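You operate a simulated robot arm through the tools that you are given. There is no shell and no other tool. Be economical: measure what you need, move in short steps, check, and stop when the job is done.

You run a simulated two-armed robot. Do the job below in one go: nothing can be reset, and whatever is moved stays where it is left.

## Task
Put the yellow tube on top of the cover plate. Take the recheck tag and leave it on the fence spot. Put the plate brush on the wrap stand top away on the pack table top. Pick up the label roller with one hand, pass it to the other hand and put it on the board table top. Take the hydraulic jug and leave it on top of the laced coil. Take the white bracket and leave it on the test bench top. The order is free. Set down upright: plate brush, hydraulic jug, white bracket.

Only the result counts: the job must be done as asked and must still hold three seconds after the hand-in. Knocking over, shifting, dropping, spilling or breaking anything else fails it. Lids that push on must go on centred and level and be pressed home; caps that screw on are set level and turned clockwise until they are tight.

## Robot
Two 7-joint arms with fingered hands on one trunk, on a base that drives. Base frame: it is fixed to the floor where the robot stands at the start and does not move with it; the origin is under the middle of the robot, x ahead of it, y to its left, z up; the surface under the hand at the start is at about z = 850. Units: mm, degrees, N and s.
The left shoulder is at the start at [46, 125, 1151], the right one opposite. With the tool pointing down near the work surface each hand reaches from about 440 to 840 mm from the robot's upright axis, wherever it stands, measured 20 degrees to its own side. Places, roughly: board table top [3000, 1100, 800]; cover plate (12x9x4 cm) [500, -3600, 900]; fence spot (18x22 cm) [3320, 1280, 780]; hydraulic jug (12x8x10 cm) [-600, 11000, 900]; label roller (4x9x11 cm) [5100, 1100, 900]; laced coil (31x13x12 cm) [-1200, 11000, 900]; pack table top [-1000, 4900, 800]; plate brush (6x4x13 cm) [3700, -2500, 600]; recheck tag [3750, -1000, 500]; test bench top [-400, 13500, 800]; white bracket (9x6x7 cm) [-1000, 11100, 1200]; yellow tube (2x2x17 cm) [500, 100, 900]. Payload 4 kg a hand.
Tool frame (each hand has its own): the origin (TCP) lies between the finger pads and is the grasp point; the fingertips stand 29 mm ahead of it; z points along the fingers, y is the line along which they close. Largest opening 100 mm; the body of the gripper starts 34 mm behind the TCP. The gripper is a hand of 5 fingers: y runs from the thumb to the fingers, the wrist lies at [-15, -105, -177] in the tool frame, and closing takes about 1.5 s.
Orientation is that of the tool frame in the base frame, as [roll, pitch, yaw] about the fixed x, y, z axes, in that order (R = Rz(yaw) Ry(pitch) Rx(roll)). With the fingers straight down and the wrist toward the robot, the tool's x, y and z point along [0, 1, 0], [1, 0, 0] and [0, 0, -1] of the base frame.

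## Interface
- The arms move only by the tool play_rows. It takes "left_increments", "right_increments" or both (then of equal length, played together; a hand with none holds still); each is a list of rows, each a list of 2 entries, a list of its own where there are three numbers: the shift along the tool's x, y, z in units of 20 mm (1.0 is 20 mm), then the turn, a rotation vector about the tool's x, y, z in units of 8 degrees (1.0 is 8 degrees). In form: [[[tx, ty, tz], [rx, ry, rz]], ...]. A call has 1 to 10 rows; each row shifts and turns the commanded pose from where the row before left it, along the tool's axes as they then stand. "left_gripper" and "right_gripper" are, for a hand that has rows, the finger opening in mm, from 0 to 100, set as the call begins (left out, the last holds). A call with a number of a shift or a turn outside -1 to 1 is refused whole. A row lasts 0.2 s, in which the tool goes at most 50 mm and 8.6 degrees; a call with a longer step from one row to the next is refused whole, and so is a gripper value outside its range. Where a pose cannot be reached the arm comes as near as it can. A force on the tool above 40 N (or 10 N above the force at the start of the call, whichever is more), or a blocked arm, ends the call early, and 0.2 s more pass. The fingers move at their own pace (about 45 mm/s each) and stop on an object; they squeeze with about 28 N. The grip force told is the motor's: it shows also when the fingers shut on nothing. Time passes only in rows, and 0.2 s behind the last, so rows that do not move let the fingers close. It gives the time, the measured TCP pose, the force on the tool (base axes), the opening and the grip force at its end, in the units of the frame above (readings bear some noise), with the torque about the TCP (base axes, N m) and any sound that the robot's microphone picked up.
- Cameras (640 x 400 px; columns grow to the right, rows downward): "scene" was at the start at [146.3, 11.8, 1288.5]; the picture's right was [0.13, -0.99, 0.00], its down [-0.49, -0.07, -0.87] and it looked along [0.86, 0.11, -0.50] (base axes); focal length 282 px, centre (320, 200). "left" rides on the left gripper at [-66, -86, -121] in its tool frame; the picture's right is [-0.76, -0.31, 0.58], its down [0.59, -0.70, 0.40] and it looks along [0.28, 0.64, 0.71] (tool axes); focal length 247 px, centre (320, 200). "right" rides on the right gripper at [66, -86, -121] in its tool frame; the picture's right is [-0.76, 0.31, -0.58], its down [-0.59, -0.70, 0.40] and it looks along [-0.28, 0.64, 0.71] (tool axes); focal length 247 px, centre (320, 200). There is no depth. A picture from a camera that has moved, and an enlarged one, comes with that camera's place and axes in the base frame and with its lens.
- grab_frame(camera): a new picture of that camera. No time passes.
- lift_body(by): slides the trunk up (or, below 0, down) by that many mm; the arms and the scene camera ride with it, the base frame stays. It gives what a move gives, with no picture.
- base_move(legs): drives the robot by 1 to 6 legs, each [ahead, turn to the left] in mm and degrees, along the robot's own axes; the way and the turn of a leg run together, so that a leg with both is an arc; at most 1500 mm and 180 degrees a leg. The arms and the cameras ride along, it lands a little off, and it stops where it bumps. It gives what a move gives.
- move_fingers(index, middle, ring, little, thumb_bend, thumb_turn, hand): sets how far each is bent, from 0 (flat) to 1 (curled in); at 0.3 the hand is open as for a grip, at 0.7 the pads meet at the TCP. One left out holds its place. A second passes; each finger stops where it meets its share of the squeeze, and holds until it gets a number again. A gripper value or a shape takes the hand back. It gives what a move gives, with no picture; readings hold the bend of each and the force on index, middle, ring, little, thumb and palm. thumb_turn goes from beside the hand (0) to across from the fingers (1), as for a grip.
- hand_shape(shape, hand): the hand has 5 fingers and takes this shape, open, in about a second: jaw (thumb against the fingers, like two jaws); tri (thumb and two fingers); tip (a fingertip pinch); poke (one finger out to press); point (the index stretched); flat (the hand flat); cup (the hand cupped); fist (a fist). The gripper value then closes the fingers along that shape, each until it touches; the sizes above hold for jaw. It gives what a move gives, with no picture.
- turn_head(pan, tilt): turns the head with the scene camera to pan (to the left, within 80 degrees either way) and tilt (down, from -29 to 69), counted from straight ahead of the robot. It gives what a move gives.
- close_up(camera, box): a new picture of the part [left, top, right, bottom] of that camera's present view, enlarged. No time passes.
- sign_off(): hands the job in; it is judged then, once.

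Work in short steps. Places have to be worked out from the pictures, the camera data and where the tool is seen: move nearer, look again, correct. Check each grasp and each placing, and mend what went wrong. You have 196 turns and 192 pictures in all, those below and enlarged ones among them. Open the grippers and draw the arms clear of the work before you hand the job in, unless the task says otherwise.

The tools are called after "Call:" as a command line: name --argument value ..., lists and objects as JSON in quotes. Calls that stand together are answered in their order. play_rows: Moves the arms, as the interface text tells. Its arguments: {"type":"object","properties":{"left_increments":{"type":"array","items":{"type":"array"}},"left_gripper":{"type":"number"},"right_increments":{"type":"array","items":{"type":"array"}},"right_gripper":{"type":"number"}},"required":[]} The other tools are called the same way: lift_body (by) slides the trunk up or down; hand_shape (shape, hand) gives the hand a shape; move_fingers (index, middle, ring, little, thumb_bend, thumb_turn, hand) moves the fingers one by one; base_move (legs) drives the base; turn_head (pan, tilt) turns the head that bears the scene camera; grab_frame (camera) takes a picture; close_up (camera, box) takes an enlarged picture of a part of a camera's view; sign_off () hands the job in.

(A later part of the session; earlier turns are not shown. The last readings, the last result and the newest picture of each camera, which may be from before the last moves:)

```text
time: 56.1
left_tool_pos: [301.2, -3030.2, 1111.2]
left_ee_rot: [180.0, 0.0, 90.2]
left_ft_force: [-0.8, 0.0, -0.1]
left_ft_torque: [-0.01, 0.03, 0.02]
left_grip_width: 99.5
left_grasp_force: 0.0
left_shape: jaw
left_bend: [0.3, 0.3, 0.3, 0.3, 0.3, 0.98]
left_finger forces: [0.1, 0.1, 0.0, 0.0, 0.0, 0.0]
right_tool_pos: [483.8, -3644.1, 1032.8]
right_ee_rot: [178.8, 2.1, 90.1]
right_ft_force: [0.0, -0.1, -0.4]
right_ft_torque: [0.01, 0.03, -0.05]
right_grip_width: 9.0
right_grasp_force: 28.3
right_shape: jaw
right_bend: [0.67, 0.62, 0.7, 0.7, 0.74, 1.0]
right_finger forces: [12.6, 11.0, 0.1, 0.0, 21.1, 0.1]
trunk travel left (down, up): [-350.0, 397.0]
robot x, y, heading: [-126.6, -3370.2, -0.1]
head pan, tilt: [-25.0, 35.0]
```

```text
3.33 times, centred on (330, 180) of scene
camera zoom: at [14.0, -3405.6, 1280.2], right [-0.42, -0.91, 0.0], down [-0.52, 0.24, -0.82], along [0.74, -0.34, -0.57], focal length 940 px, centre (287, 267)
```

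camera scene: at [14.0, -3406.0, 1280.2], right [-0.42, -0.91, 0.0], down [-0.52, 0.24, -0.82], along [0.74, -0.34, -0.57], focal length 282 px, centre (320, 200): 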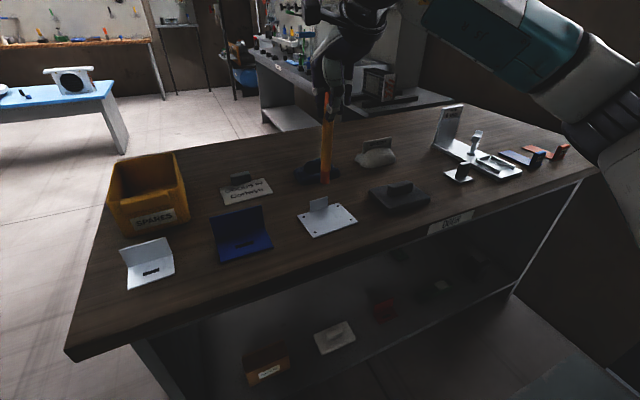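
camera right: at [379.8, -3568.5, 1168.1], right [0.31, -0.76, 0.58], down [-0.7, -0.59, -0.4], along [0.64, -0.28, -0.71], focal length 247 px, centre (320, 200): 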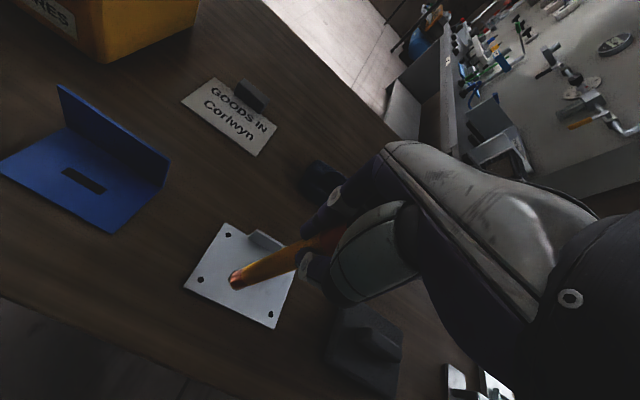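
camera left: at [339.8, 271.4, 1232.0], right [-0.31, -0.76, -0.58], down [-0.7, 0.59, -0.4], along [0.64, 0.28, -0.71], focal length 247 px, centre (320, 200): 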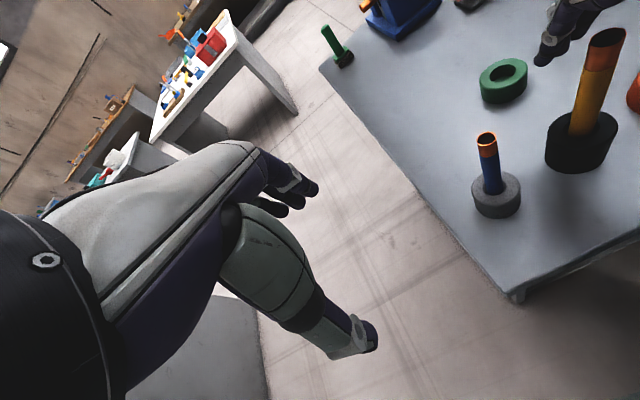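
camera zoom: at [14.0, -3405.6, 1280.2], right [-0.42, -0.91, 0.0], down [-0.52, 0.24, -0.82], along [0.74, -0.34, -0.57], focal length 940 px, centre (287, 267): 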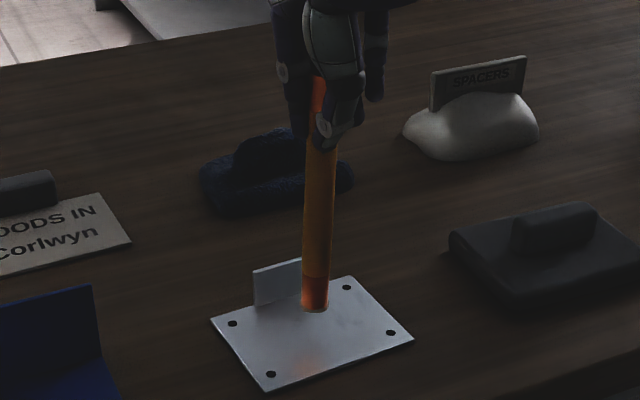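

The tube now looks upright and hovers a little above the plate, clear of the tab. I'll lower in small steps until the force shows contact.

Call:
play_rows --right_increments '[[[0, 0, 0.15], [0, 0, 0]], [[0, 0, 0.15], [0, 0, 0]], [[0, 0, 0.1], [0, 0, 0]], [[0, 0, 0], [0, 0, 0]]]'

Call:
close_up --camera "scene" --box '[290, 120, 370, 240]'

```text
time: 57.1
left_tool_pos: [302.4, -3029.7, 1110.7]
left_ee_rot: [180.0, 0.1, 90.1]
left_ft_force: [0.9, 0.7, 0.3]
left_ft_torque: [0.04, 0.03, 0.03]
left_grip_width: 100.0
left_grasp_force: 0.0
left_shape: jaw
left_bend: [0.3, 0.3, 0.3, 0.3, 0.3, 0.98]
left_finger forces: [0.0, 0.0, 0.1, 0.1, 0.0, 0.0]
right_tool_pos: [483.9, -3645.9, 1024.5]
right_ee_rot: [178.8, 2.0, 90.1]
right_ft_force: [-0.2, -0.1, -0.9]
right_ft_torque: [-0.02, 0.01, -0.01]
right_grip_width: 8.5
right_grasp_force: 27.8
right_shape: jaw
right_bend: [0.67, 0.62, 0.7, 0.7, 0.74, 1.0]
right_finger forces: [12.7, 10.9, 0.2, 0.0, 21.0, 0.0]
trunk travel left (down, up): [-350.0, 397.0]
robot x, y, heading: [-122.0, -3368.8, 0.1]
head pan, tilt: [-25.0, 35.0]
```

```text
3.33 times, centred on (330, 180) of scene
camera zoom: at [14.0, -3405.6, 1280.2], right [-0.42, -0.91, 0.0], down [-0.52, 0.24, -0.82], along [0.74, -0.34, -0.57], focal length 940 px, centre (287, 267)
```

zoom: 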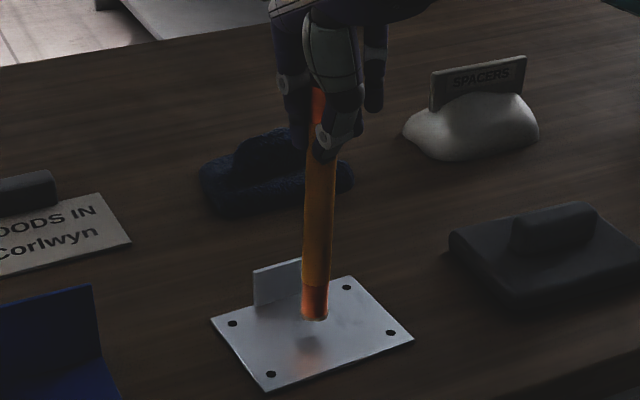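

No contact yet, and the reflection suggests about 9 mm to go. I'll continue in 2 mm steps.

Call:
play_rows --right_increments '[[[0, 0, 0.15], [0, 0, 0]], [[0, 0, 0.1], [0, 0, 0]], [[0, 0, 0.1], [0, 0, 0]], [[0, 0, 0.06], [0, 0, 0]], [[0, 0, 0], [0, 0, 0]]]'

Call:
close_up --camera "scene" --box '[290, 120, 370, 240]'

```text
time: 58.4
left_tool_pos: [302.2, -3030.2, 1111.0]
left_ee_rot: [180.0, 0.1, 90.1]
left_ft_force: [1.0, -0.3, 0.1]
left_ft_torque: [0.02, 0.04, 0.04]
left_grip_width: 100.0
left_grasp_force: 0.1
left_shape: jaw
left_bend: [0.3, 0.3, 0.3, 0.3, 0.3, 0.98]
left_finger forces: [0.0, 0.1, 0.0, 0.0, 0.1, 0.1]
right_tool_pos: [484.8, -3647.5, 1016.5]
right_ee_rot: [178.8, 2.0, 90.1]
right_ft_force: [-0.5, 0.7, -0.8]
right_ft_torque: [-0.02, 0.02, 0.01]
right_grip_width: 9.1
right_grasp_force: 28.0
right_shape: jaw
right_bend: [0.67, 0.62, 0.7, 0.7, 0.74, 1.0]
right_finger forces: [12.7, 11.0, 0.1, 0.0, 21.0, 0.0]
trunk travel left (down, up): [-350.0, 397.0]
robot x, y, heading: [-122.5, -3369.1, 0.3]
head pan, tilt: [-25.0, 35.0]
```

```text
3.33 times, centred on (330, 180) of scene
camera zoom: at [14.0, -3405.6, 1280.2], right [-0.42, -0.91, 0.0], down [-0.52, 0.24, -0.82], along [0.74, -0.34, -0.57], focal length 940 px, centre (287, 267)
```

zoom: 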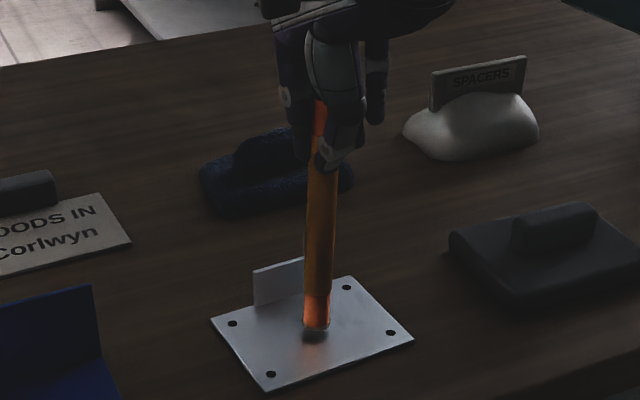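

Nearly touching. I'll continue with 1 mm steps; the force stop protects against overpressing.

Call:
play_rows --right_increments '[[[0, 0, 0.05], [0, 0, 0]], [[0, 0, 0.05], [0, 0, 0]], [[0, 0, 0.05], [0, 0, 0]], [[0, 0, 0.05], [0, 0, 0]], [[0, 0, 0], [0, 0, 0]]]'

Call:
close_up --camera "scene" --box '[290, 120, 370, 240]'

```text
time: 59.5
left_tool_pos: [302.1, -3030.0, 1112.3]
left_ee_rot: [-180.0, 0.0, 90.2]
left_ft_force: [-0.2, -0.9, -0.8]
left_ft_torque: [0.01, 0.0, -0.01]
left_grip_width: 99.8
left_grasp_force: 0.1
left_shape: jaw
left_bend: [0.3, 0.3, 0.3, 0.3, 0.3, 0.98]
left_finger forces: [0.0, 0.0, 0.1, 0.1, 0.1, 0.1]
right_tool_pos: [485.7, -3646.6, 1013.1]
right_ee_rot: [178.8, 2.0, 90.1]
right_ft_force: [0.4, -0.1, -0.5]
right_ft_torque: [0.02, 0.02, -0.01]
right_grip_width: 8.4
right_grasp_force: 27.9
right_shape: jaw
right_bend: [0.67, 0.62, 0.7, 0.7, 0.74, 1.0]
right_finger forces: [12.7, 11.0, 0.0, 0.0, 21.0, 0.1]
trunk travel left (down, up): [-350.0, 397.0]
robot x, y, heading: [-117.1, -3370.4, 0.1]
head pan, tilt: [-25.0, 35.0]
```

```text
3.33 times, centred on (330, 180) of scene
camera zoom: at [14.0, -3405.6, 1280.2], right [-0.42, -0.91, 0.0], down [-0.52, 0.24, -0.82], along [0.74, -0.34, -0.57], focal length 940 px, centre (287, 267)
```

zoom: 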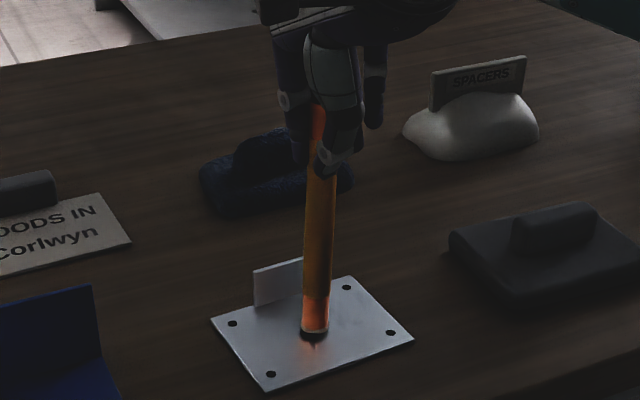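

Call:
play_rows --right_increments '[[[0, 0, 0.05], [0, 0, 0]], [[0, 0, 0.05], [0, 0, 0]], [[0, 0, 0.05], [0, 0, 0]], [[0, 0, 0], [0, 0, 0]]]'

Call:
close_up --camera "scene" --box '[300, 190, 350, 230]'

```text
time: 60.5
left_tool_pos: [302.2, -3030.1, 1110.8]
left_ee_rot: [180.0, 0.1, 90.1]
left_ft_force: [0.5, 0.5, 0.2]
left_ft_torque: [0.0, 0.0, 0.03]
left_grip_width: 99.9
left_grasp_force: 0.1
left_shape: jaw
left_bend: [0.3, 0.3, 0.3, 0.3, 0.3, 0.98]
left_finger forces: [0.0, 0.1, 0.0, 0.1, 0.0, 0.1]
right_tool_pos: [484.3, -3646.4, 1008.8]
right_ee_rot: [178.8, 2.0, 90.0]
right_ft_force: [0.4, 0.5, -0.2]
right_ft_torque: [-0.01, 0.01, 0.0]
right_grip_width: 8.6
right_grasp_force: 28.3
right_shape: jaw
right_bend: [0.67, 0.62, 0.7, 0.7, 0.74, 1.0]
right_finger forces: [12.7, 11.0, 0.0, 0.0, 21.0, 0.1]
trunk travel left (down, up): [-350.0, 397.0]
robot x, y, heading: [-121.6, -3370.6, 0.2]
head pan, tilt: [-25.0, 35.0]
```

```text
10.00 times, centred on (325, 210) of scene
camera zoom: at [14.0, -3405.6, 1280.2], right [-0.42, -0.91, 0.0], down [-0.52, 0.24, -0.82], along [0.74, -0.34, -0.57], focal length 2820 px, centre (270, 100)
```

zoom: 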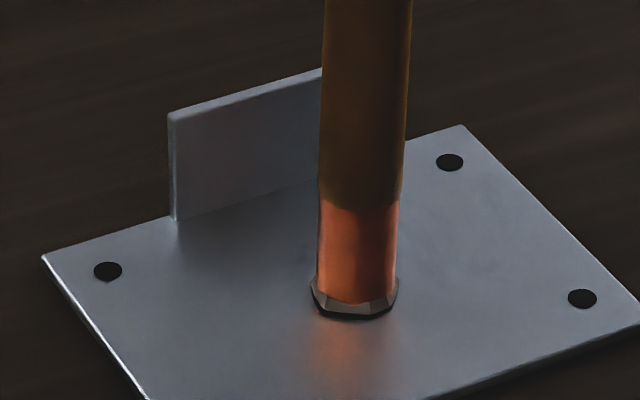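

The foot is within a millimetre or two. Continuing in 1 mm steps.

Call:
play_rows --right_increments '[[[0, 0, 0.05], [0, 0, 0]], [[0, 0, 0.05], [0, 0, 0]], [[0, 0, 0], [0, 0, 0]]]'

Call:
close_up --camera "scene" --box '[300, 190, 350, 230]'

```text
time: 61.4
left_tool_pos: [302.4, -3030.5, 1111.4]
left_ee_rot: [180.0, 0.0, 90.2]
left_ft_force: [-0.8, 0.3, 0.7]
left_ft_torque: [0.01, 0.02, -0.05]
left_grip_width: 99.9
left_grasp_force: 0.1
left_shape: jaw
left_bend: [0.3, 0.3, 0.3, 0.3, 0.3, 0.98]
left_finger forces: [0.0, 0.1, 0.0, 0.0, 0.0, 0.0]
right_tool_pos: [484.9, -3647.7, 1006.7]
right_ee_rot: [178.7, 2.1, 90.1]
right_ft_force: [0.8, -0.2, 1.3]
right_ft_torque: [0.0, -0.02, 0.04]
right_grip_width: 8.8
right_grasp_force: 28.1
right_shape: jaw
right_bend: [0.67, 0.62, 0.7, 0.7, 0.74, 1.0]
right_finger forces: [12.8, 11.2, 0.1, 0.0, 21.4, 0.1]
trunk travel left (down, up): [-350.0, 397.0]
robot x, y, heading: [-121.8, -3366.2, -0.0]
head pan, tilt: [-25.0, 35.0]
```

```text
10.00 times, centred on (325, 210) of scene
camera zoom: at [13.9, -3405.5, 1280.2], right [-0.42, -0.91, 0.0], down [-0.52, 0.24, -0.82], along [0.74, -0.34, -0.57], focal length 2820 px, centre (270, 100)
```

zoom: 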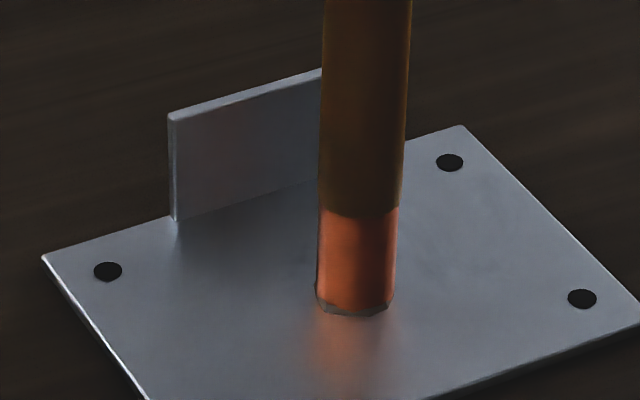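

First light contact (finger loads changed slightly). One more 1 mm press to seat it flat.

Call:
play_rows --right_increments '[[[0, 0, 0.06], [0, 0, 0]], [[0, 0, 0.05], [0, 0, 0]], [[0, 0, 0], [0, 0, 0]]]'

Call:
close_up --camera "scene" --box '[290, 120, 370, 240]'

Call:
close_up --camera "right" --box '[170, 200, 330, 340]'

```text
time: 62.1
left_tool_pos: [302.0, -3029.9, 1111.9]
left_ee_rot: [-180.0, 0.0, 90.1]
left_ft_force: [-0.7, -0.2, -0.2]
left_ft_torque: [-0.01, 0.01, 0.01]
left_grip_width: 99.5
left_grasp_force: 0.1
left_shape: jaw
left_bend: [0.3, 0.3, 0.3, 0.3, 0.3, 0.98]
left_finger forces: [0.0, 0.1, 0.1, 0.0, 0.1, 0.0]
right_tool_pos: [485.6, -3646.3, 1005.5]
right_ee_rot: [178.6, 2.0, 90.1]
right_ft_force: [-1.2, -0.1, 10.5]
right_ft_torque: [-0.05, -0.04, -0.01]
right_grip_width: 9.3
right_grasp_force: 28.8
right_shape: jaw
right_bend: [0.66, 0.62, 0.7, 0.7, 0.74, 1.0]
right_finger forces: [13.8, 11.8, 0.1, 0.0, 23.1, 0.1]
trunk travel left (down, up): [-350.0, 397.0]
robot x, y, heading: [-121.6, -3368.6, 0.4]
head pan, tilt: [-25.0, 35.0]
```

```text
3.33 times, centred on (330, 180) of scene
camera zoom: at [13.0, -3405.1, 1280.4], right [-0.42, -0.91, 0.0], down [-0.52, 0.24, -0.82], along [0.74, -0.34, -0.57], focal length 940 px, centre (287, 267)
```

zoom: 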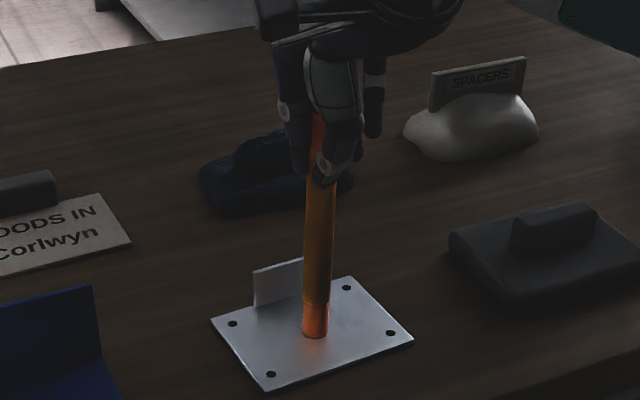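

```text
2.86 times, centred on (250, 270) of right
camera zoom: at [395.9, -3577.7, 1121.9], right [0.29, -0.74, 0.61], down [-0.69, -0.6, -0.39], along [0.66, -0.31, -0.69], focal length 706 px, centre (520, 0)
```

zoom: 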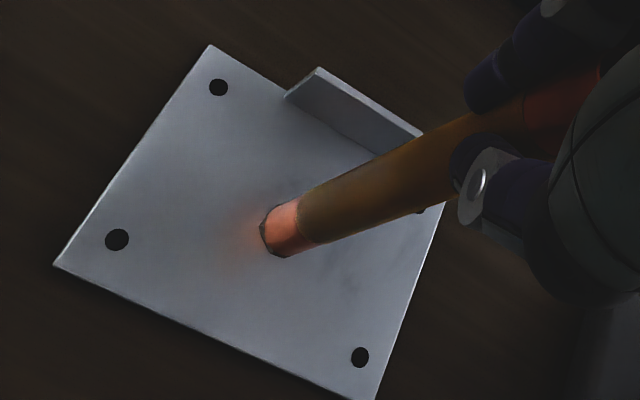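

Seated with about 10 N and standing upright in both views. I'll ease the pressure a touch and open the hand.

Call:
play_rows --right_increments '[[[0, 0, -0.04], [0, 0, 0]], [[0, 0, 0], [0, 0, 0]]]'

Call:
play_rows --right_increments '[[[0, 0, 0], [0, 0, 0]], [[0, 0, 0], [0, 0, 0]], [[0, 0, 0], [0, 0, 0]], [[0, 0, 0], [0, 0, 0]], [[0, 0, 0], [0, 0, 0]], [[0, 0, 0], [0, 0, 0]]]' --right_gripper 100

Call:
close_up --camera "scene" --box '[290, 120, 370, 240]'

Call:
grab_frame --camera "right"

```text
time: 62.8
left_tool_pos: [300.5, -3029.2, 1111.1]
left_ee_rot: [-180.0, 0.1, 90.1]
left_ft_force: [-0.9, 0.0, 0.3]
left_ft_torque: [0.03, 0.0, 0.01]
left_grip_width: 99.9
left_grasp_force: 0.1
left_shape: jaw
left_bend: [0.3, 0.3, 0.3, 0.3, 0.3, 0.98]
left_finger forces: [0.0, 0.1, 0.0, 0.0, 0.1, 0.0]
right_tool_pos: [485.0, -3647.0, 1007.1]
right_ee_rot: [178.8, 2.1, 90.1]
right_ft_force: [1.1, -0.7, 8.4]
right_ft_torque: [-0.03, -0.08, 0.01]
right_grip_width: 8.9
right_grasp_force: 27.9
right_shape: jaw
right_bend: [0.66, 0.62, 0.7, 0.7, 0.74, 1.0]
right_finger forces: [13.6, 11.8, 0.0, 0.1, 22.6, 0.0]
trunk travel left (down, up): [-350.0, 397.0]
robot x, y, heading: [-121.1, -3368.4, 0.3]
head pan, tilt: [-25.0, 35.0]
```

```text
time: 64.2
left_tool_pos: [302.2, -3029.2, 1111.1]
left_ee_rot: [180.0, 0.0, 90.2]
left_ft_force: [-0.5, -0.9, 0.0]
left_ft_torque: [0.01, 0.0, 0.0]
left_grip_width: 99.7
left_grasp_force: 0.1
left_shape: jaw
left_bend: [0.3, 0.3, 0.3, 0.3, 0.3, 0.98]
left_finger forces: [0.1, 0.0, 0.1, 0.2, 0.0, 0.0]
right_tool_pos: [483.9, -3646.4, 1006.2]
right_ee_rot: [178.8, 2.1, 90.0]
right_ft_force: [-0.1, 0.5, -0.2]
right_ft_torque: [0.0, 0.01, 0.0]
right_grip_width: 100.0
right_grasp_force: 0.1
right_shape: jaw
right_bend: [0.3, 0.3, 0.3, 0.3, 0.3, 0.98]
right_finger forces: [0.0, 0.0, 0.0, 0.1, 0.0, 0.0]
trunk travel left (down, up): [-350.0, 397.0]
robot x, y, heading: [-123.4, -3373.0, -0.0]
head pan, tilt: [-25.0, 35.0]
```

```text
3.33 times, centred on (330, 180) of scene
camera zoom: at [14.0, -3405.5, 1280.2], right [-0.42, -0.91, 0.0], down [-0.52, 0.24, -0.82], along [0.74, -0.34, -0.57], focal length 940 px, centre (287, 267)
```

zoom: 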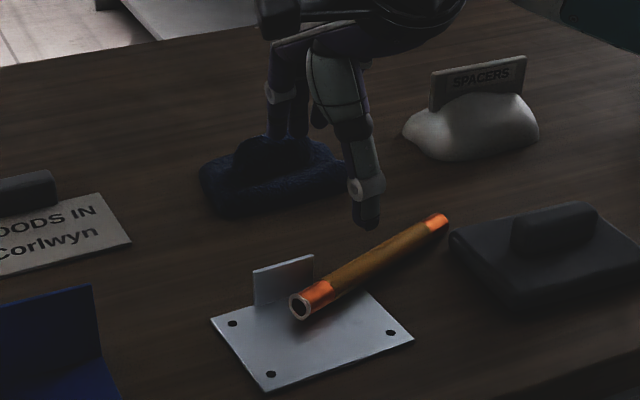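

```text
155 pictures are left
camera right: at [395.9, -3578.4, 1122.0], right [0.3, -0.74, 0.61], down [-0.69, -0.6, -0.39], along [0.66, -0.31, -0.69], focal length 247 px, centre (320, 200)
```

right: 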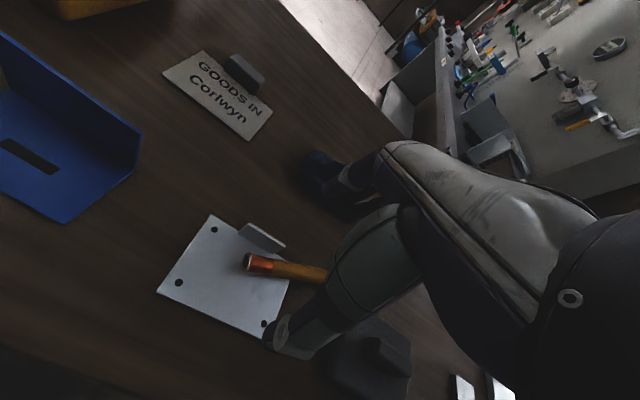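

The tube toppled on release and now lies across the plate's −y end. I'll raise the hand clear and inspect how it lies.

Call:
play_rows --right_increments '[[[0, 0, -1], [0, 0, 0]], [[0, 0, -1], [0, 0, 0]], [[0, 0, -1], [0, 0, 0]], [[0, 0, -1], [0.15, 0.25, 0]], [[0, 0, -1], [0, 0, 0]], [[0, 0, -1], [0, 0, 0]]]'

Call:
close_up --camera "scene" --box '[290, 170, 390, 240]'

Call:
close_up --camera "right" --box '[120, 160, 400, 360]'

```text
time: 65.5
left_tool_pos: [301.5, -3030.6, 1110.7]
left_ee_rot: [180.0, 0.0, 90.2]
left_ft_force: [0.7, 0.6, -0.7]
left_ft_torque: [0.02, 0.01, -0.03]
left_grip_width: 99.9
left_grasp_force: 0.1
left_shape: jaw
left_bend: [0.3, 0.3, 0.3, 0.3, 0.3, 0.98]
left_finger forces: [0.1, 0.0, 0.0, 0.0, 0.0, 0.0]
right_tool_pos: [483.4, -3645.3, 1129.2]
right_ee_rot: [179.9, -0.1, 90.1]
right_ft_force: [-0.7, 0.5, 0.1]
right_ft_torque: [-0.04, -0.01, 0.02]
right_grip_width: 100.1
right_grasp_force: 0.1
right_shape: jaw
right_bend: [0.3, 0.3, 0.3, 0.3, 0.3, 0.98]
right_finger forces: [0.0, 0.1, 0.1, 0.1, 0.0, 0.1]
trunk travel left (down, up): [-350.0, 397.0]
robot x, y, heading: [-118.2, -3370.2, 0.0]
head pan, tilt: [-25.0, 35.0]
```

```text
5.71 times, centred on (340, 205) of scene
camera zoom: at [13.8, -3405.4, 1280.2], right [-0.42, -0.91, 0.0], down [-0.52, 0.24, -0.82], along [0.74, -0.34, -0.57], focal length 1611 px, centre (206, 171)
```

zoom: 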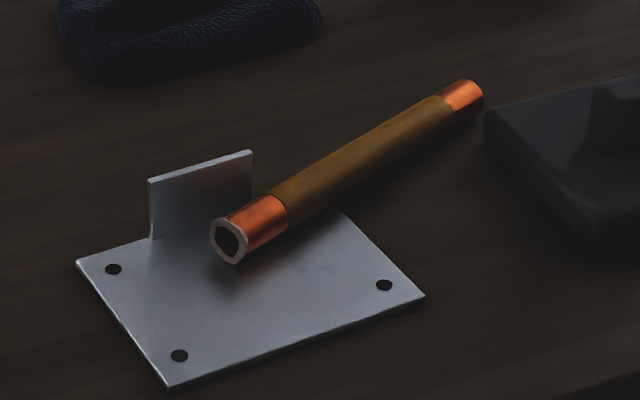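

```text
2.00 times, centred on (260, 260) of right
camera zoom: at [396.7, -3580.7, 1248.6], right [0.31, -0.76, 0.58], down [-0.7, -0.59, -0.4], along [0.64, -0.28, -0.71], focal length 494 px, centre (440, 80)
```

zoom: 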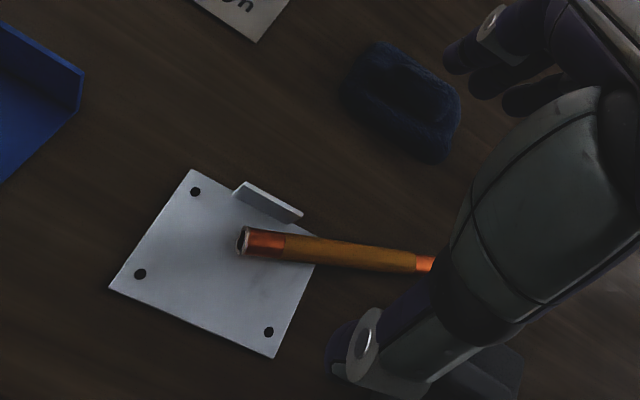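

The tube lies stably with one end on the plate, its centre at about [520, −3713] and its axis turned about 22° from −y. I'll re-grasp it lying (hand yawed 22°) and lay it along the plate's length instead.

Call:
play_rows --right_increments '[[[-1, 0.5, 0], [0, 0, 0]], [[-1, 0.5, 0], [0, 0, 0]], [[-1, 0.5, 0], [0, 0, 0]], [[-1, 0.5, 0], [0, 0, 0]], [[0, 0, 1], [0, 0, -0.91]], [[0, 0, 1], [0, 0, -0.91]], [[0, 0, 1], [0, 0, -0.91]], [[0, 0, 1], [0, 0, 0]], [[0, 0, 1], [0, 0, 0]], [[0, 0, 1], [0, 0, 0]]]' --right_gripper 80

Call:
close_up --camera "scene" --box '[290, 120, 430, 240]'

Call:
grab_frame --camera "right"

```text
time: 67.8
left_tool_pos: [301.6, -3031.8, 1111.4]
left_ee_rot: [-180.0, 0.1, 90.2]
left_ft_force: [0.1, 0.9, -0.8]
left_ft_torque: [0.01, 0.01, -0.01]
left_grip_width: 99.8
left_grasp_force: 0.0
left_shape: jaw
left_bend: [0.3, 0.3, 0.3, 0.3, 0.3, 0.98]
left_finger forces: [0.1, 0.0, 0.1, 0.0, 0.0, 0.0]
right_tool_pos: [517.0, -3725.5, 1030.0]
right_ee_rot: [179.5, 1.5, 103.6]
right_ft_force: [-0.6, 0.2, -1.4]
right_ft_torque: [-0.02, 0.01, 0.01]
right_grip_width: 80.4
right_grasp_force: 0.0
right_shape: jaw
right_bend: [0.37, 0.33, 0.25, 0.37, 0.3, 0.99]
right_finger forces: [0.0, 0.1, 0.0, 0.0, 0.0, 0.0]
right hand out of reach, approached as far as the arm can: row 6, 7
trunk travel left (down, up): [-350.0, 397.0]
robot x, y, heading: [-121.2, -3366.1, 0.1]
head pan, tilt: [-25.0, 35.0]
```

```text
3.33 times, centred on (360, 180) of scene
camera zoom: at [14.0, -3405.7, 1280.2], right [-0.42, -0.91, 0.0], down [-0.52, 0.24, -0.82], along [0.74, -0.34, -0.57], focal length 940 px, centre (187, 267)
```

zoom: 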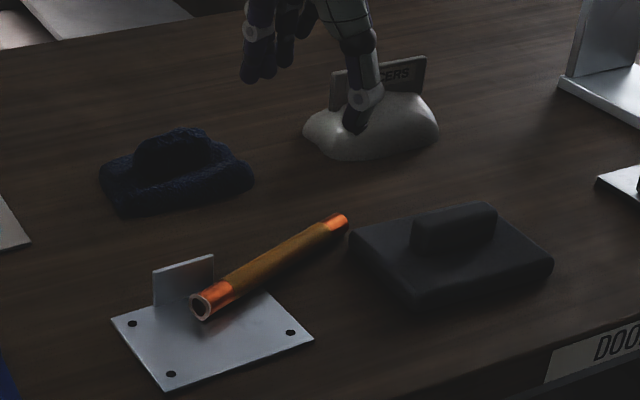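

```text
151 pictures are left
camera right: at [416.5, -3679.4, 1147.0], right [0.47, -0.65, 0.6], down [-0.54, -0.75, -0.39], along [0.7, -0.14, -0.7], focal length 247 px, centre (320, 200)
```

right: 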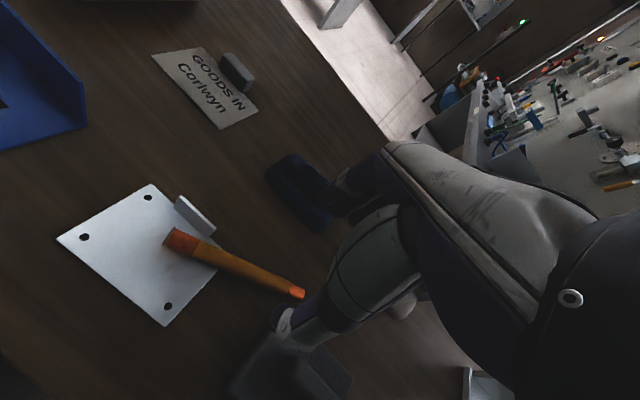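

The wrist reached a yaw of only 104°, but that is near enough: the fingers each conform. I'll shift +8 mm in x and descend to about 30 mm above grasp height, then check.

Call:
play_rows --right_increments '[[[-0.15, 0.37, 1], [0, 0, 0]], [[0, 0, 1], [0, 0, 0]], [[0, 0, 1], [0, 0, 0]], [[0, 0, 1], [0, 0, 0]], [[0, 0, 0.8], [0, 0, 0]], [[0, 0, 0], [0, 0, 0]]]'

Call:
close_up --camera "scene" --box '[290, 120, 430, 240]'

Call:
grab_frame --camera "right"

```text
time: 69.2
left_tool_pos: [302.1, -3029.6, 1112.0]
left_ee_rot: [180.0, 0.0, 90.0]
left_ft_force: [-0.5, 0.0, 0.1]
left_ft_torque: [0.02, 0.0, -0.02]
left_grip_width: 100.2
left_grasp_force: 0.0
left_shape: jaw
left_bend: [0.3, 0.3, 0.3, 0.3, 0.3, 0.98]
left_finger forces: [0.0, 0.0, 0.1, 0.0, 0.0, 0.0]
right_tool_pos: [527.1, -3727.3, 932.4]
right_ee_rot: [179.5, 1.6, 103.6]
right_ft_force: [0.3, -1.2, 0.9]
right_ft_torque: [-0.02, 0.01, 0.01]
right_grip_width: 80.3
right_grasp_force: 0.0
right_shape: jaw
right_bend: [0.37, 0.33, 0.25, 0.37, 0.3, 0.99]
right_finger forces: [0.0, 0.0, 0.0, 0.1, 0.0, 0.0]
trunk travel left (down, up): [-350.0, 397.0]
robot x, y, heading: [-124.2, -3368.9, 0.4]
head pan, tilt: [-25.0, 35.0]
```

```text
3.33 times, centred on (360, 180) of scene
camera zoom: at [13.9, -3405.5, 1280.2], right [-0.42, -0.91, 0.0], down [-0.52, 0.24, -0.82], along [0.74, -0.34, -0.57], focal length 940 px, centre (187, 267)
```

zoom: 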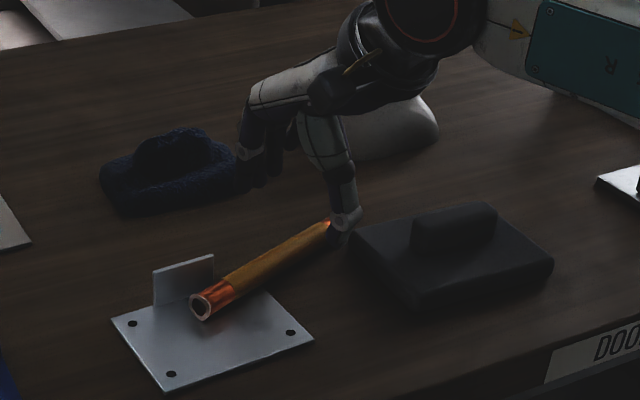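

```text
149 pictures are left
camera right: at [426.2, -3681.8, 1050.9], right [0.47, -0.65, 0.6], down [-0.54, -0.75, -0.39], along [0.7, -0.14, -0.7], focal length 247 px, centre (320, 200)
```

right: 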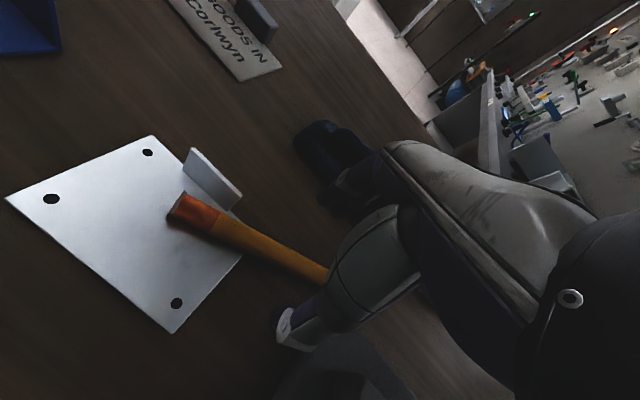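

The thumb is near the tube's far end, so I'll slide the hand about 25 mm back along the tube toward its middle, then go down to grasp height.

Call:
play_rows --right_increments '[[[0.6, -0.08, 0], [0, 0, 0]], [[0.6, -0.08, 0], [0, 0, 0]], [[0, 0, 0.5], [0, 0, 0]], [[0, 0, 0.5], [0, 0, 0]], [[0, 0, 0.3], [0, 0, 0]], [[0, 0, 0.2], [0, 0, 0]], [[0, 0, 0], [0, 0, 0]]]'

Call:
close_up --camera "scene" --box '[300, 140, 420, 240]'

Call:
close_up --camera "right" --box '[0, 100, 400, 350]'

```text
time: 70.8
left_tool_pos: [302.0, -3029.4, 1111.2]
left_ee_rot: [-180.0, -0.1, 90.2]
left_ft_force: [-0.2, 0.0, 0.5]
left_ft_torque: [0.0, 0.07, 0.0]
left_grip_width: 99.9
left_grasp_force: 0.1
left_shape: jaw
left_bend: [0.3, 0.3, 0.3, 0.3, 0.3, 0.98]
left_finger forces: [0.1, 0.0, 0.1, 0.1, 0.0, 0.0]
right_tool_pos: [518.4, -3707.2, 902.5]
right_ee_rot: [179.6, 1.5, 103.6]
right_ft_force: [-0.1, -0.6, 0.7]
right_ft_torque: [0.02, -0.01, 0.02]
right_grip_width: 80.5
right_grasp_force: 0.0
right_shape: jaw
right_bend: [0.37, 0.33, 0.25, 0.37, 0.3, 0.99]
right_finger forces: [0.0, 0.1, 0.1, 0.0, 0.1, 0.0]
trunk travel left (down, up): [-350.0, 397.0]
robot x, y, heading: [-121.7, -3370.8, -0.1]
head pan, tilt: [-25.0, 35.0]
```

```text
4.00 times, centred on (360, 190) of scene
camera zoom: at [13.9, -3405.5, 1280.2], right [-0.42, -0.91, 0.0], down [-0.52, 0.24, -0.82], along [0.74, -0.34, -0.57], focal length 1128 px, centre (160, 240)
```

zoom: 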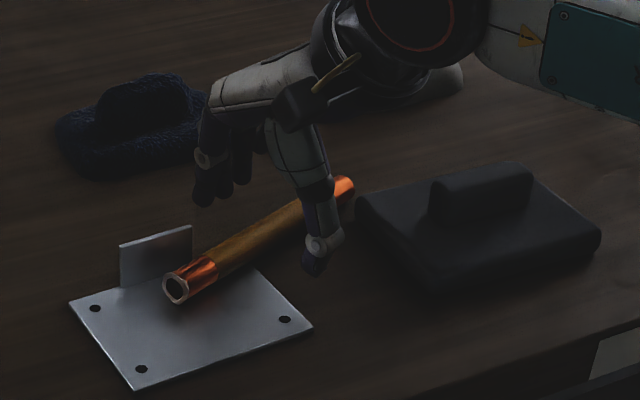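

```text
1.60 times, centred on (200, 225) of right
camera zoom: at [417.7, -3661.4, 1019.9], right [0.47, -0.65, 0.6], down [-0.54, -0.75, -0.39], along [0.7, -0.14, -0.7], focal length 395 px, centre (512, 160)
```

zoom: 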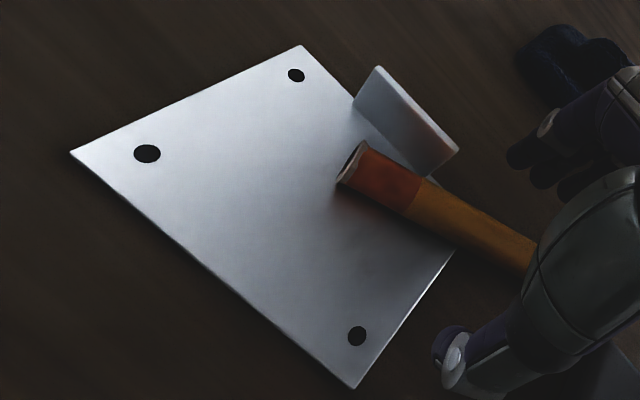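

Thumb and fingers straddle the tube near its middle, tips just above the table. Closing now.

Call:
play_rows --right_increments '[[[0, 0, 0], [0, 0, 0]], [[0, 0, 0], [0, 0, 0]], [[0, 0, 0], [0, 0, 0]], [[0, 0, 0], [0, 0, 0]], [[0, 0, 0], [0, 0, 0]], [[0, 0, 0], [0, 0, 0]], [[0, 0, 0], [0, 0, 0]], [[0, 0, 0], [0, 0, 0]]]' --right_gripper 0

Call:
close_up --camera "scene" --box '[300, 140, 420, 240]'

```text
time: 72.5
left_tool_pos: [301.7, -3029.7, 1110.6]
left_ee_rot: [180.0, 0.1, 90.1]
left_ft_force: [0.0, -1.0, 0.2]
left_ft_torque: [-0.03, 0.02, -0.01]
left_grip_width: 99.6
left_grasp_force: 0.0
left_shape: jaw
left_bend: [0.3, 0.3, 0.3, 0.3, 0.3, 0.98]
left_finger forces: [0.0, 0.0, 0.0, 0.0, 0.0, 0.1]
right_tool_pos: [517.9, -3707.7, 901.4]
right_ee_rot: [179.6, 1.5, 103.6]
right_ft_force: [0.4, 0.4, 0.0]
right_ft_torque: [0.01, 0.0, 0.02]
right_grip_width: 0.0
right_grasp_force: 28.2
right_shape: jaw
right_bend: [0.7, 0.7, 0.7, 0.7, 0.7, 1.0]
right_finger forces: [0.1, 0.1, 0.1, 0.0, 0.1, 0.1]
trunk travel left (down, up): [-350.0, 397.0]
robot x, y, heading: [-124.5, -3365.9, -0.2]
head pan, tilt: [-25.0, 35.0]
```

```text
4.00 times, centred on (360, 190) of scene
camera zoom: at [14.0, -3405.5, 1280.2], right [-0.42, -0.91, 0.0], down [-0.52, 0.24, -0.82], along [0.74, -0.34, -0.57], focal length 1128 px, centre (160, 240)
```

zoom: 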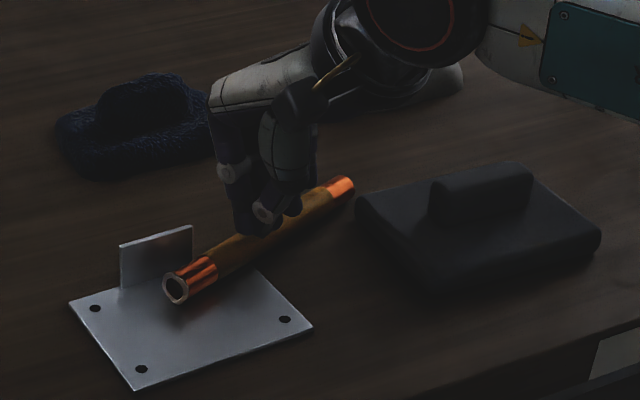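

The fingers closed just above the tube, as their tips rise while curling. I'll lift a little, pre-open to 50 mm and come down lower with the force stop guarding.

Call:
play_rows --right_increments '[[[0, 0, -1], [0, 0, 0]], [[0, 0, -1], [0, 0, 0]], [[0, 0, 0], [0, 0, 0]], [[0, 0, 0], [0, 0, 0]], [[0, 0, 0], [0, 0, 0]], [[0, 0, 0], [0, 0, 0]]]' --right_gripper 50

Call:
play_rows --right_increments '[[[0, 0, 0.9], [0, 0, 0]], [[0, 0, 0.9], [0, 0, 0]], [[0, 0, 0.3], [0, 0, 0]], [[0, 0, 0.2], [0, 0, 0]], [[0, 0, 0], [0, 0, 0]]]'

Call:
close_up --camera "scene" --box '[300, 140, 420, 240]'

Call:
close_up --camera "right" --box '[0, 100, 400, 350]'

```text
time: 74.0
left_tool_pos: [301.1, -3029.6, 1111.0]
left_ee_rot: [-180.0, 0.1, 90.1]
left_ft_force: [0.5, -0.5, -0.5]
left_ft_torque: [0.0, -0.01, 0.03]
left_grip_width: 99.7
left_grasp_force: 0.1
left_shape: jaw
left_bend: [0.3, 0.3, 0.3, 0.3, 0.3, 0.98]
left_finger forces: [0.0, 0.1, 0.1, 0.0, 0.0, 0.0]
right_tool_pos: [517.1, -3707.4, 942.7]
right_ee_rot: [179.5, 1.6, 103.6]
right_ft_force: [0.0, 0.8, 0.1]
right_ft_torque: [-0.02, -0.03, 0.01]
right_grip_width: 49.9
right_grasp_force: 0.1
right_shape: jaw
right_bend: [0.41, 0.43, 0.74, 0.49, 0.36, 1.0]
right_finger forces: [0.0, 0.1, 0.0, 0.0, 0.1, 0.1]
trunk travel left (down, up): [-350.0, 397.0]
robot x, y, heading: [-121.3, -3367.8, 0.0]
head pan, tilt: [-25.0, 35.0]
```

```text
time: 75.2
left_tool_pos: [301.5, -3029.4, 1110.4]
left_ee_rot: [179.9, 0.0, 90.1]
left_ft_force: [-0.5, -0.1, 0.0]
left_ft_torque: [-0.01, 0.0, 0.02]
left_grip_width: 99.7
left_grasp_force: 0.2
left_shape: jaw
left_bend: [0.3, 0.3, 0.3, 0.3, 0.3, 0.98]
left_finger forces: [0.0, 0.0, 0.0, 0.1, 0.0, 0.1]
right_tool_pos: [517.6, -3707.0, 896.4]
right_ee_rot: [179.5, 1.6, 103.7]
right_ft_force: [0.6, -0.3, -0.3]
right_ft_torque: [0.03, 0.01, 0.01]
right_grip_width: 49.9
right_grasp_force: 0.0
right_shape: jaw
right_bend: [0.41, 0.43, 0.74, 0.49, 0.36, 1.0]
right_finger forces: [0.0, 0.0, 0.0, 0.0, 0.0, 0.0]
trunk travel left (down, up): [-350.0, 397.0]
robot x, y, heading: [-119.0, -3369.8, 0.3]
head pan, tilt: [-25.0, 35.0]
```

```text
4.00 times, centred on (360, 190) of scene
camera zoom: at [14.0, -3405.5, 1280.2], right [-0.42, -0.91, 0.0], down [-0.52, 0.24, -0.82], along [0.74, -0.34, -0.57], focal length 1128 px, centre (160, 240)
```

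zoom: 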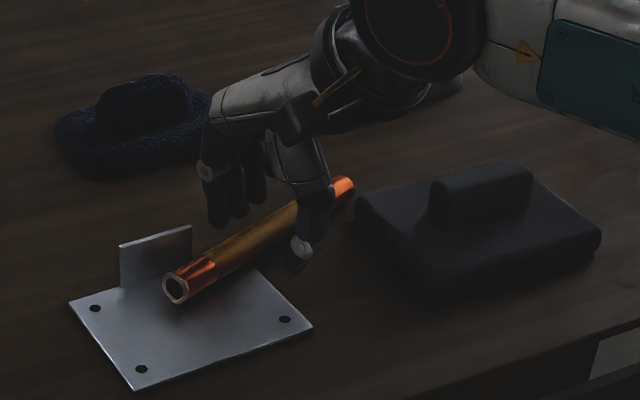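

```text
1.60 times, centred on (200, 225) of right
camera zoom: at [416.5, -3661.3, 1013.2], right [0.47, -0.65, 0.6], down [-0.54, -0.75, -0.39], along [0.7, -0.14, -0.7], focal length 395 px, centre (512, 160)
```

zoom: 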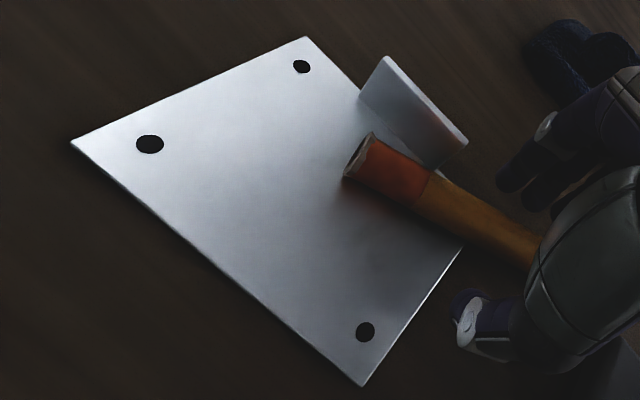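

Alignment is still good. I'll come down a further 13 mm in small steps and then close.

Call:
play_rows --right_increments '[[[0, 0, 0.2], [0, 0, 0]], [[0, 0, 0.2], [0, 0, 0]], [[0, 0, 0.15], [0, 0, 0]], [[0, 0, 0.1], [0, 0, 0]], [[0, 0, 0], [0, 0, 0]]]'

Call:
play_rows --right_increments '[[[0, 0, 0], [0, 0, 0]], [[0, 0, 0], [0, 0, 0]], [[0, 0, 0], [0, 0, 0]], [[0, 0, 0], [0, 0, 0]], [[0, 0, 0], [0, 0, 0]], [[0, 0, 0], [0, 0, 0]], [[0, 0, 0], [0, 0, 0]]]' --right_gripper 0

Call:
close_up --camera "scene" --box '[300, 140, 420, 240]'

```text
time: 76.3
left_tool_pos: [303.1, -3029.1, 1112.1]
left_ee_rot: [-179.9, 0.1, 90.1]
left_ft_force: [0.6, -0.6, 0.3]
left_ft_torque: [0.03, 0.0, -0.03]
left_grip_width: 99.9
left_grasp_force: 0.0
left_shape: jaw
left_bend: [0.3, 0.3, 0.3, 0.3, 0.3, 0.98]
left_finger forces: [0.1, 0.0, 0.1, 0.0, 0.1, 0.0]
right_tool_pos: [517.6, -3708.1, 882.9]
right_ee_rot: [179.5, 1.6, 103.6]
right_ft_force: [-0.2, -0.4, 0.8]
right_ft_torque: [0.01, 0.01, 0.04]
right_grip_width: 49.9
right_grasp_force: 0.0
right_shape: jaw
right_bend: [0.41, 0.43, 0.74, 0.49, 0.36, 1.0]
right_finger forces: [0.1, 0.0, 0.1, 0.0, 0.0, 0.1]
trunk travel left (down, up): [-350.0, 397.0]
robot x, y, heading: [-118.2, -3365.9, -0.1]
head pan, tilt: [-25.0, 35.0]
```

```text
time: 78.0
left_tool_pos: [302.4, -3029.8, 1110.6]
left_ee_rot: [-180.0, 0.0, 90.1]
left_ft_force: [-0.2, 0.3, 0.3]
left_ft_torque: [0.03, 0.0, -0.04]
left_grip_width: 99.9
left_grasp_force: 0.0
left_shape: jaw
left_bend: [0.3, 0.3, 0.3, 0.3, 0.3, 0.98]
left_finger forces: [0.0, 0.1, 0.0, 0.0, 0.0, 0.0]
right_tool_pos: [516.3, -3708.1, 882.5]
right_ee_rot: [179.5, 1.6, 103.6]
right_ft_force: [-0.6, 0.8, 0.2]
right_ft_torque: [0.01, 0.02, 0.03]
right_grip_width: 15.4
right_grasp_force: 28.3
right_shape: jaw
right_bend: [0.62, 0.61, 0.73, 0.67, 0.74, 1.0]
right_finger forces: [14.9, 6.9, 2.6, 0.0, 23.5, 0.0]
trunk travel left (down, up): [-350.0, 397.0]
robot x, y, heading: [-121.0, -3364.0, 0.2]
head pan, tilt: [-25.0, 35.0]
```

```text
4.00 times, centred on (360, 190) of scene
camera zoom: at [14.0, -3405.5, 1280.2], right [-0.42, -0.91, 0.0], down [-0.52, 0.24, -0.82], along [0.74, -0.34, -0.57], focal length 1128 px, centre (160, 240)
```

zoom: 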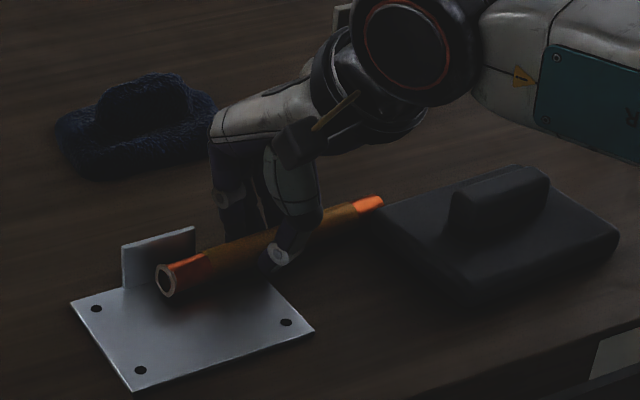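

Gripped with a 15 mm opening, three fingers and the thumb bearing. I'll lift 50 mm slowly.

Call:
play_rows --right_increments '[[[0, 0, -0.3], [0, 0, 0]], [[0, 0, -0.4], [0, 0, 0]], [[0, 0, -0.8], [0, 0, 0]], [[0, 0, -1], [0, 0, 0]], [[0, 0, 0], [0, 0, 0]]]'

Call:
close_up --camera "scene" --box '[300, 140, 420, 240]'

Call:
close_up --camera "right" --box '[0, 100, 400, 350]'

```text
time: 79.2
left_tool_pos: [302.8, -3030.5, 1112.1]
left_ee_rot: [-179.9, 0.0, 90.1]
left_ft_force: [-0.3, -0.4, 0.6]
left_ft_torque: [-0.03, 0.04, 0.0]
left_grip_width: 100.0
left_grasp_force: 0.1
left_shape: jaw
left_bend: [0.3, 0.3, 0.3, 0.3, 0.3, 0.98]
left_finger forces: [0.1, 0.0, 0.0, 0.1, 0.0, 0.1]
right_tool_pos: [518.2, -3704.9, 933.2]
right_ee_rot: [179.7, 1.5, 103.6]
right_ft_force: [-0.8, -0.4, -0.7]
right_ft_torque: [0.01, -0.02, 0.01]
right_grip_width: 15.3
right_grasp_force: 28.2
right_shape: jaw
right_bend: [0.62, 0.62, 0.73, 0.67, 0.74, 1.0]
right_finger forces: [15.0, 6.4, 2.5, 0.1, 23.7, 0.0]
trunk travel left (down, up): [-350.0, 397.0]
robot x, y, heading: [-116.7, -3368.0, 0.2]
head pan, tilt: [-25.0, 35.0]
```

```text
4.00 times, centred on (360, 190) of scene
camera zoom: at [14.1, -3405.6, 1280.2], right [-0.42, -0.91, 0.0], down [-0.52, 0.24, -0.82], along [0.74, -0.34, -0.57], focal length 1128 px, centre (160, 240)
```

zoom: 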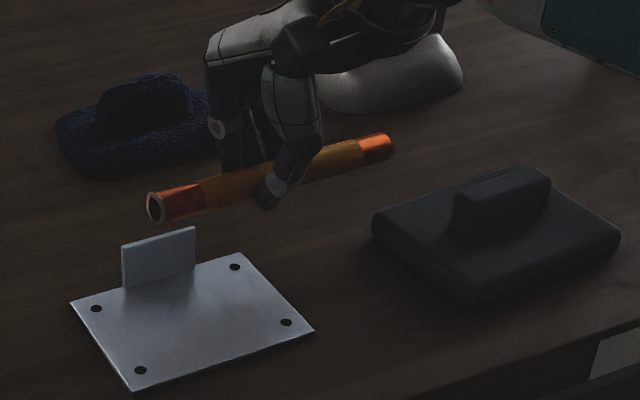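

```text
1.60 times, centred on (200, 225) of right
camera zoom: at [417.4, -3658.7, 1050.4], right [0.47, -0.65, 0.6], down [-0.54, -0.75, -0.39], along [0.7, -0.14, -0.7], focal length 395 px, centre (512, 160)
```

zoom: 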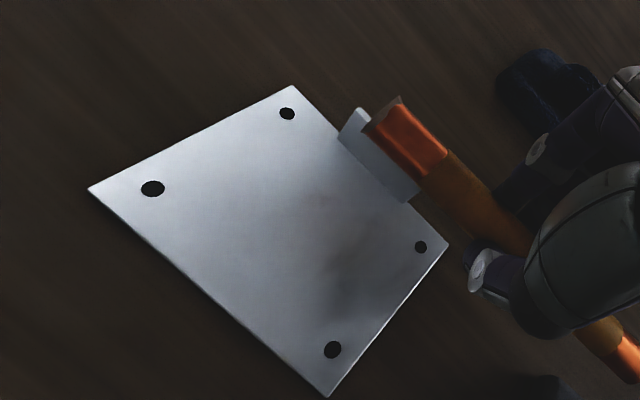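

The tube is held level and now lies along y. I'll raise it a bit more and carry it over the plate (about −42 in x, +70 in y).

Call:
play_rows --right_increments '[[[0, 0, -1], [0, 0, 0]], [[0.97, -0.3, 0], [0, 0, 0]], [[0.97, -0.3, 0], [0, 0, 0]], [[0.97, -0.3, 0], [0, 0, 0]], [[0.97, -0.3, 0], [0, 0, 0]], [[0, 0, 0], [0, 0, 0]]]'

Call:
close_up --camera "scene" --box '[280, 140, 400, 240]'

Call:
close_up --camera "right" --box '[40, 120, 360, 320]'

```text
time: 80.5
left_tool_pos: [302.1, -3030.3, 1110.4]
left_ee_rot: [179.9, 0.0, 90.2]
left_ft_force: [-0.4, 0.9, 0.3]
left_ft_torque: [0.0, 0.04, -0.01]
left_grip_width: 99.7
left_grasp_force: 0.0
left_shape: jaw
left_bend: [0.3, 0.3, 0.3, 0.3, 0.3, 0.98]
left_finger forces: [0.0, 0.1, 0.1, 0.0, 0.0, 0.1]
right_tool_pos: [475.6, -3632.9, 950.1]
right_ee_rot: [179.5, 1.5, 103.6]
right_ft_force: [1.0, 0.2, -0.3]
right_ft_torque: [-0.02, 0.02, -0.01]
right_grip_width: 15.6
right_grasp_force: 28.3
right_shape: jaw
right_bend: [0.62, 0.62, 0.73, 0.67, 0.74, 1.0]
right_finger forces: [15.1, 6.5, 2.5, 0.0, 23.8, 0.0]
trunk travel left (down, up): [-350.0, 397.0]
robot x, y, heading: [-119.5, -3368.0, 0.1]
head pan, tilt: [-25.0, 35.0]
```

```text
4.00 times, centred on (340, 190) of scene
camera zoom: at [14.0, -3405.7, 1280.2], right [-0.42, -0.91, 0.0], down [-0.52, 0.24, -0.82], along [0.74, -0.34, -0.57], focal length 1128 px, centre (240, 240)
```

zoom: 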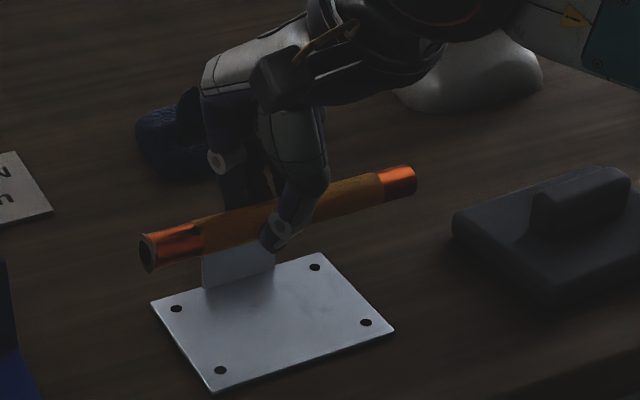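

```text
2.00 times, centred on (200, 220) of right
camera zoom: at [374.8, -3587.9, 1068.1], right [0.47, -0.65, 0.6], down [-0.54, -0.75, -0.39], along [0.7, -0.14, -0.7], focal length 494 px, centre (560, 160)
```

zoom: 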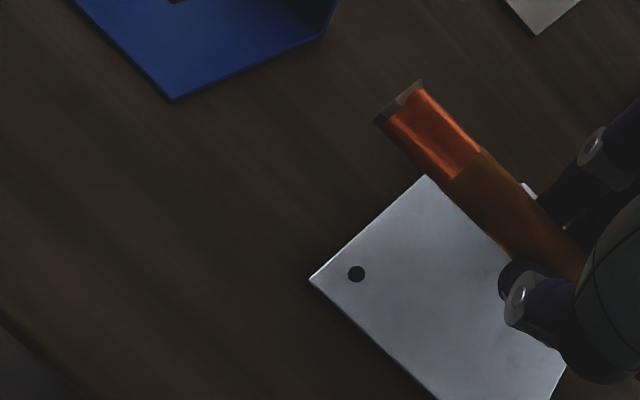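

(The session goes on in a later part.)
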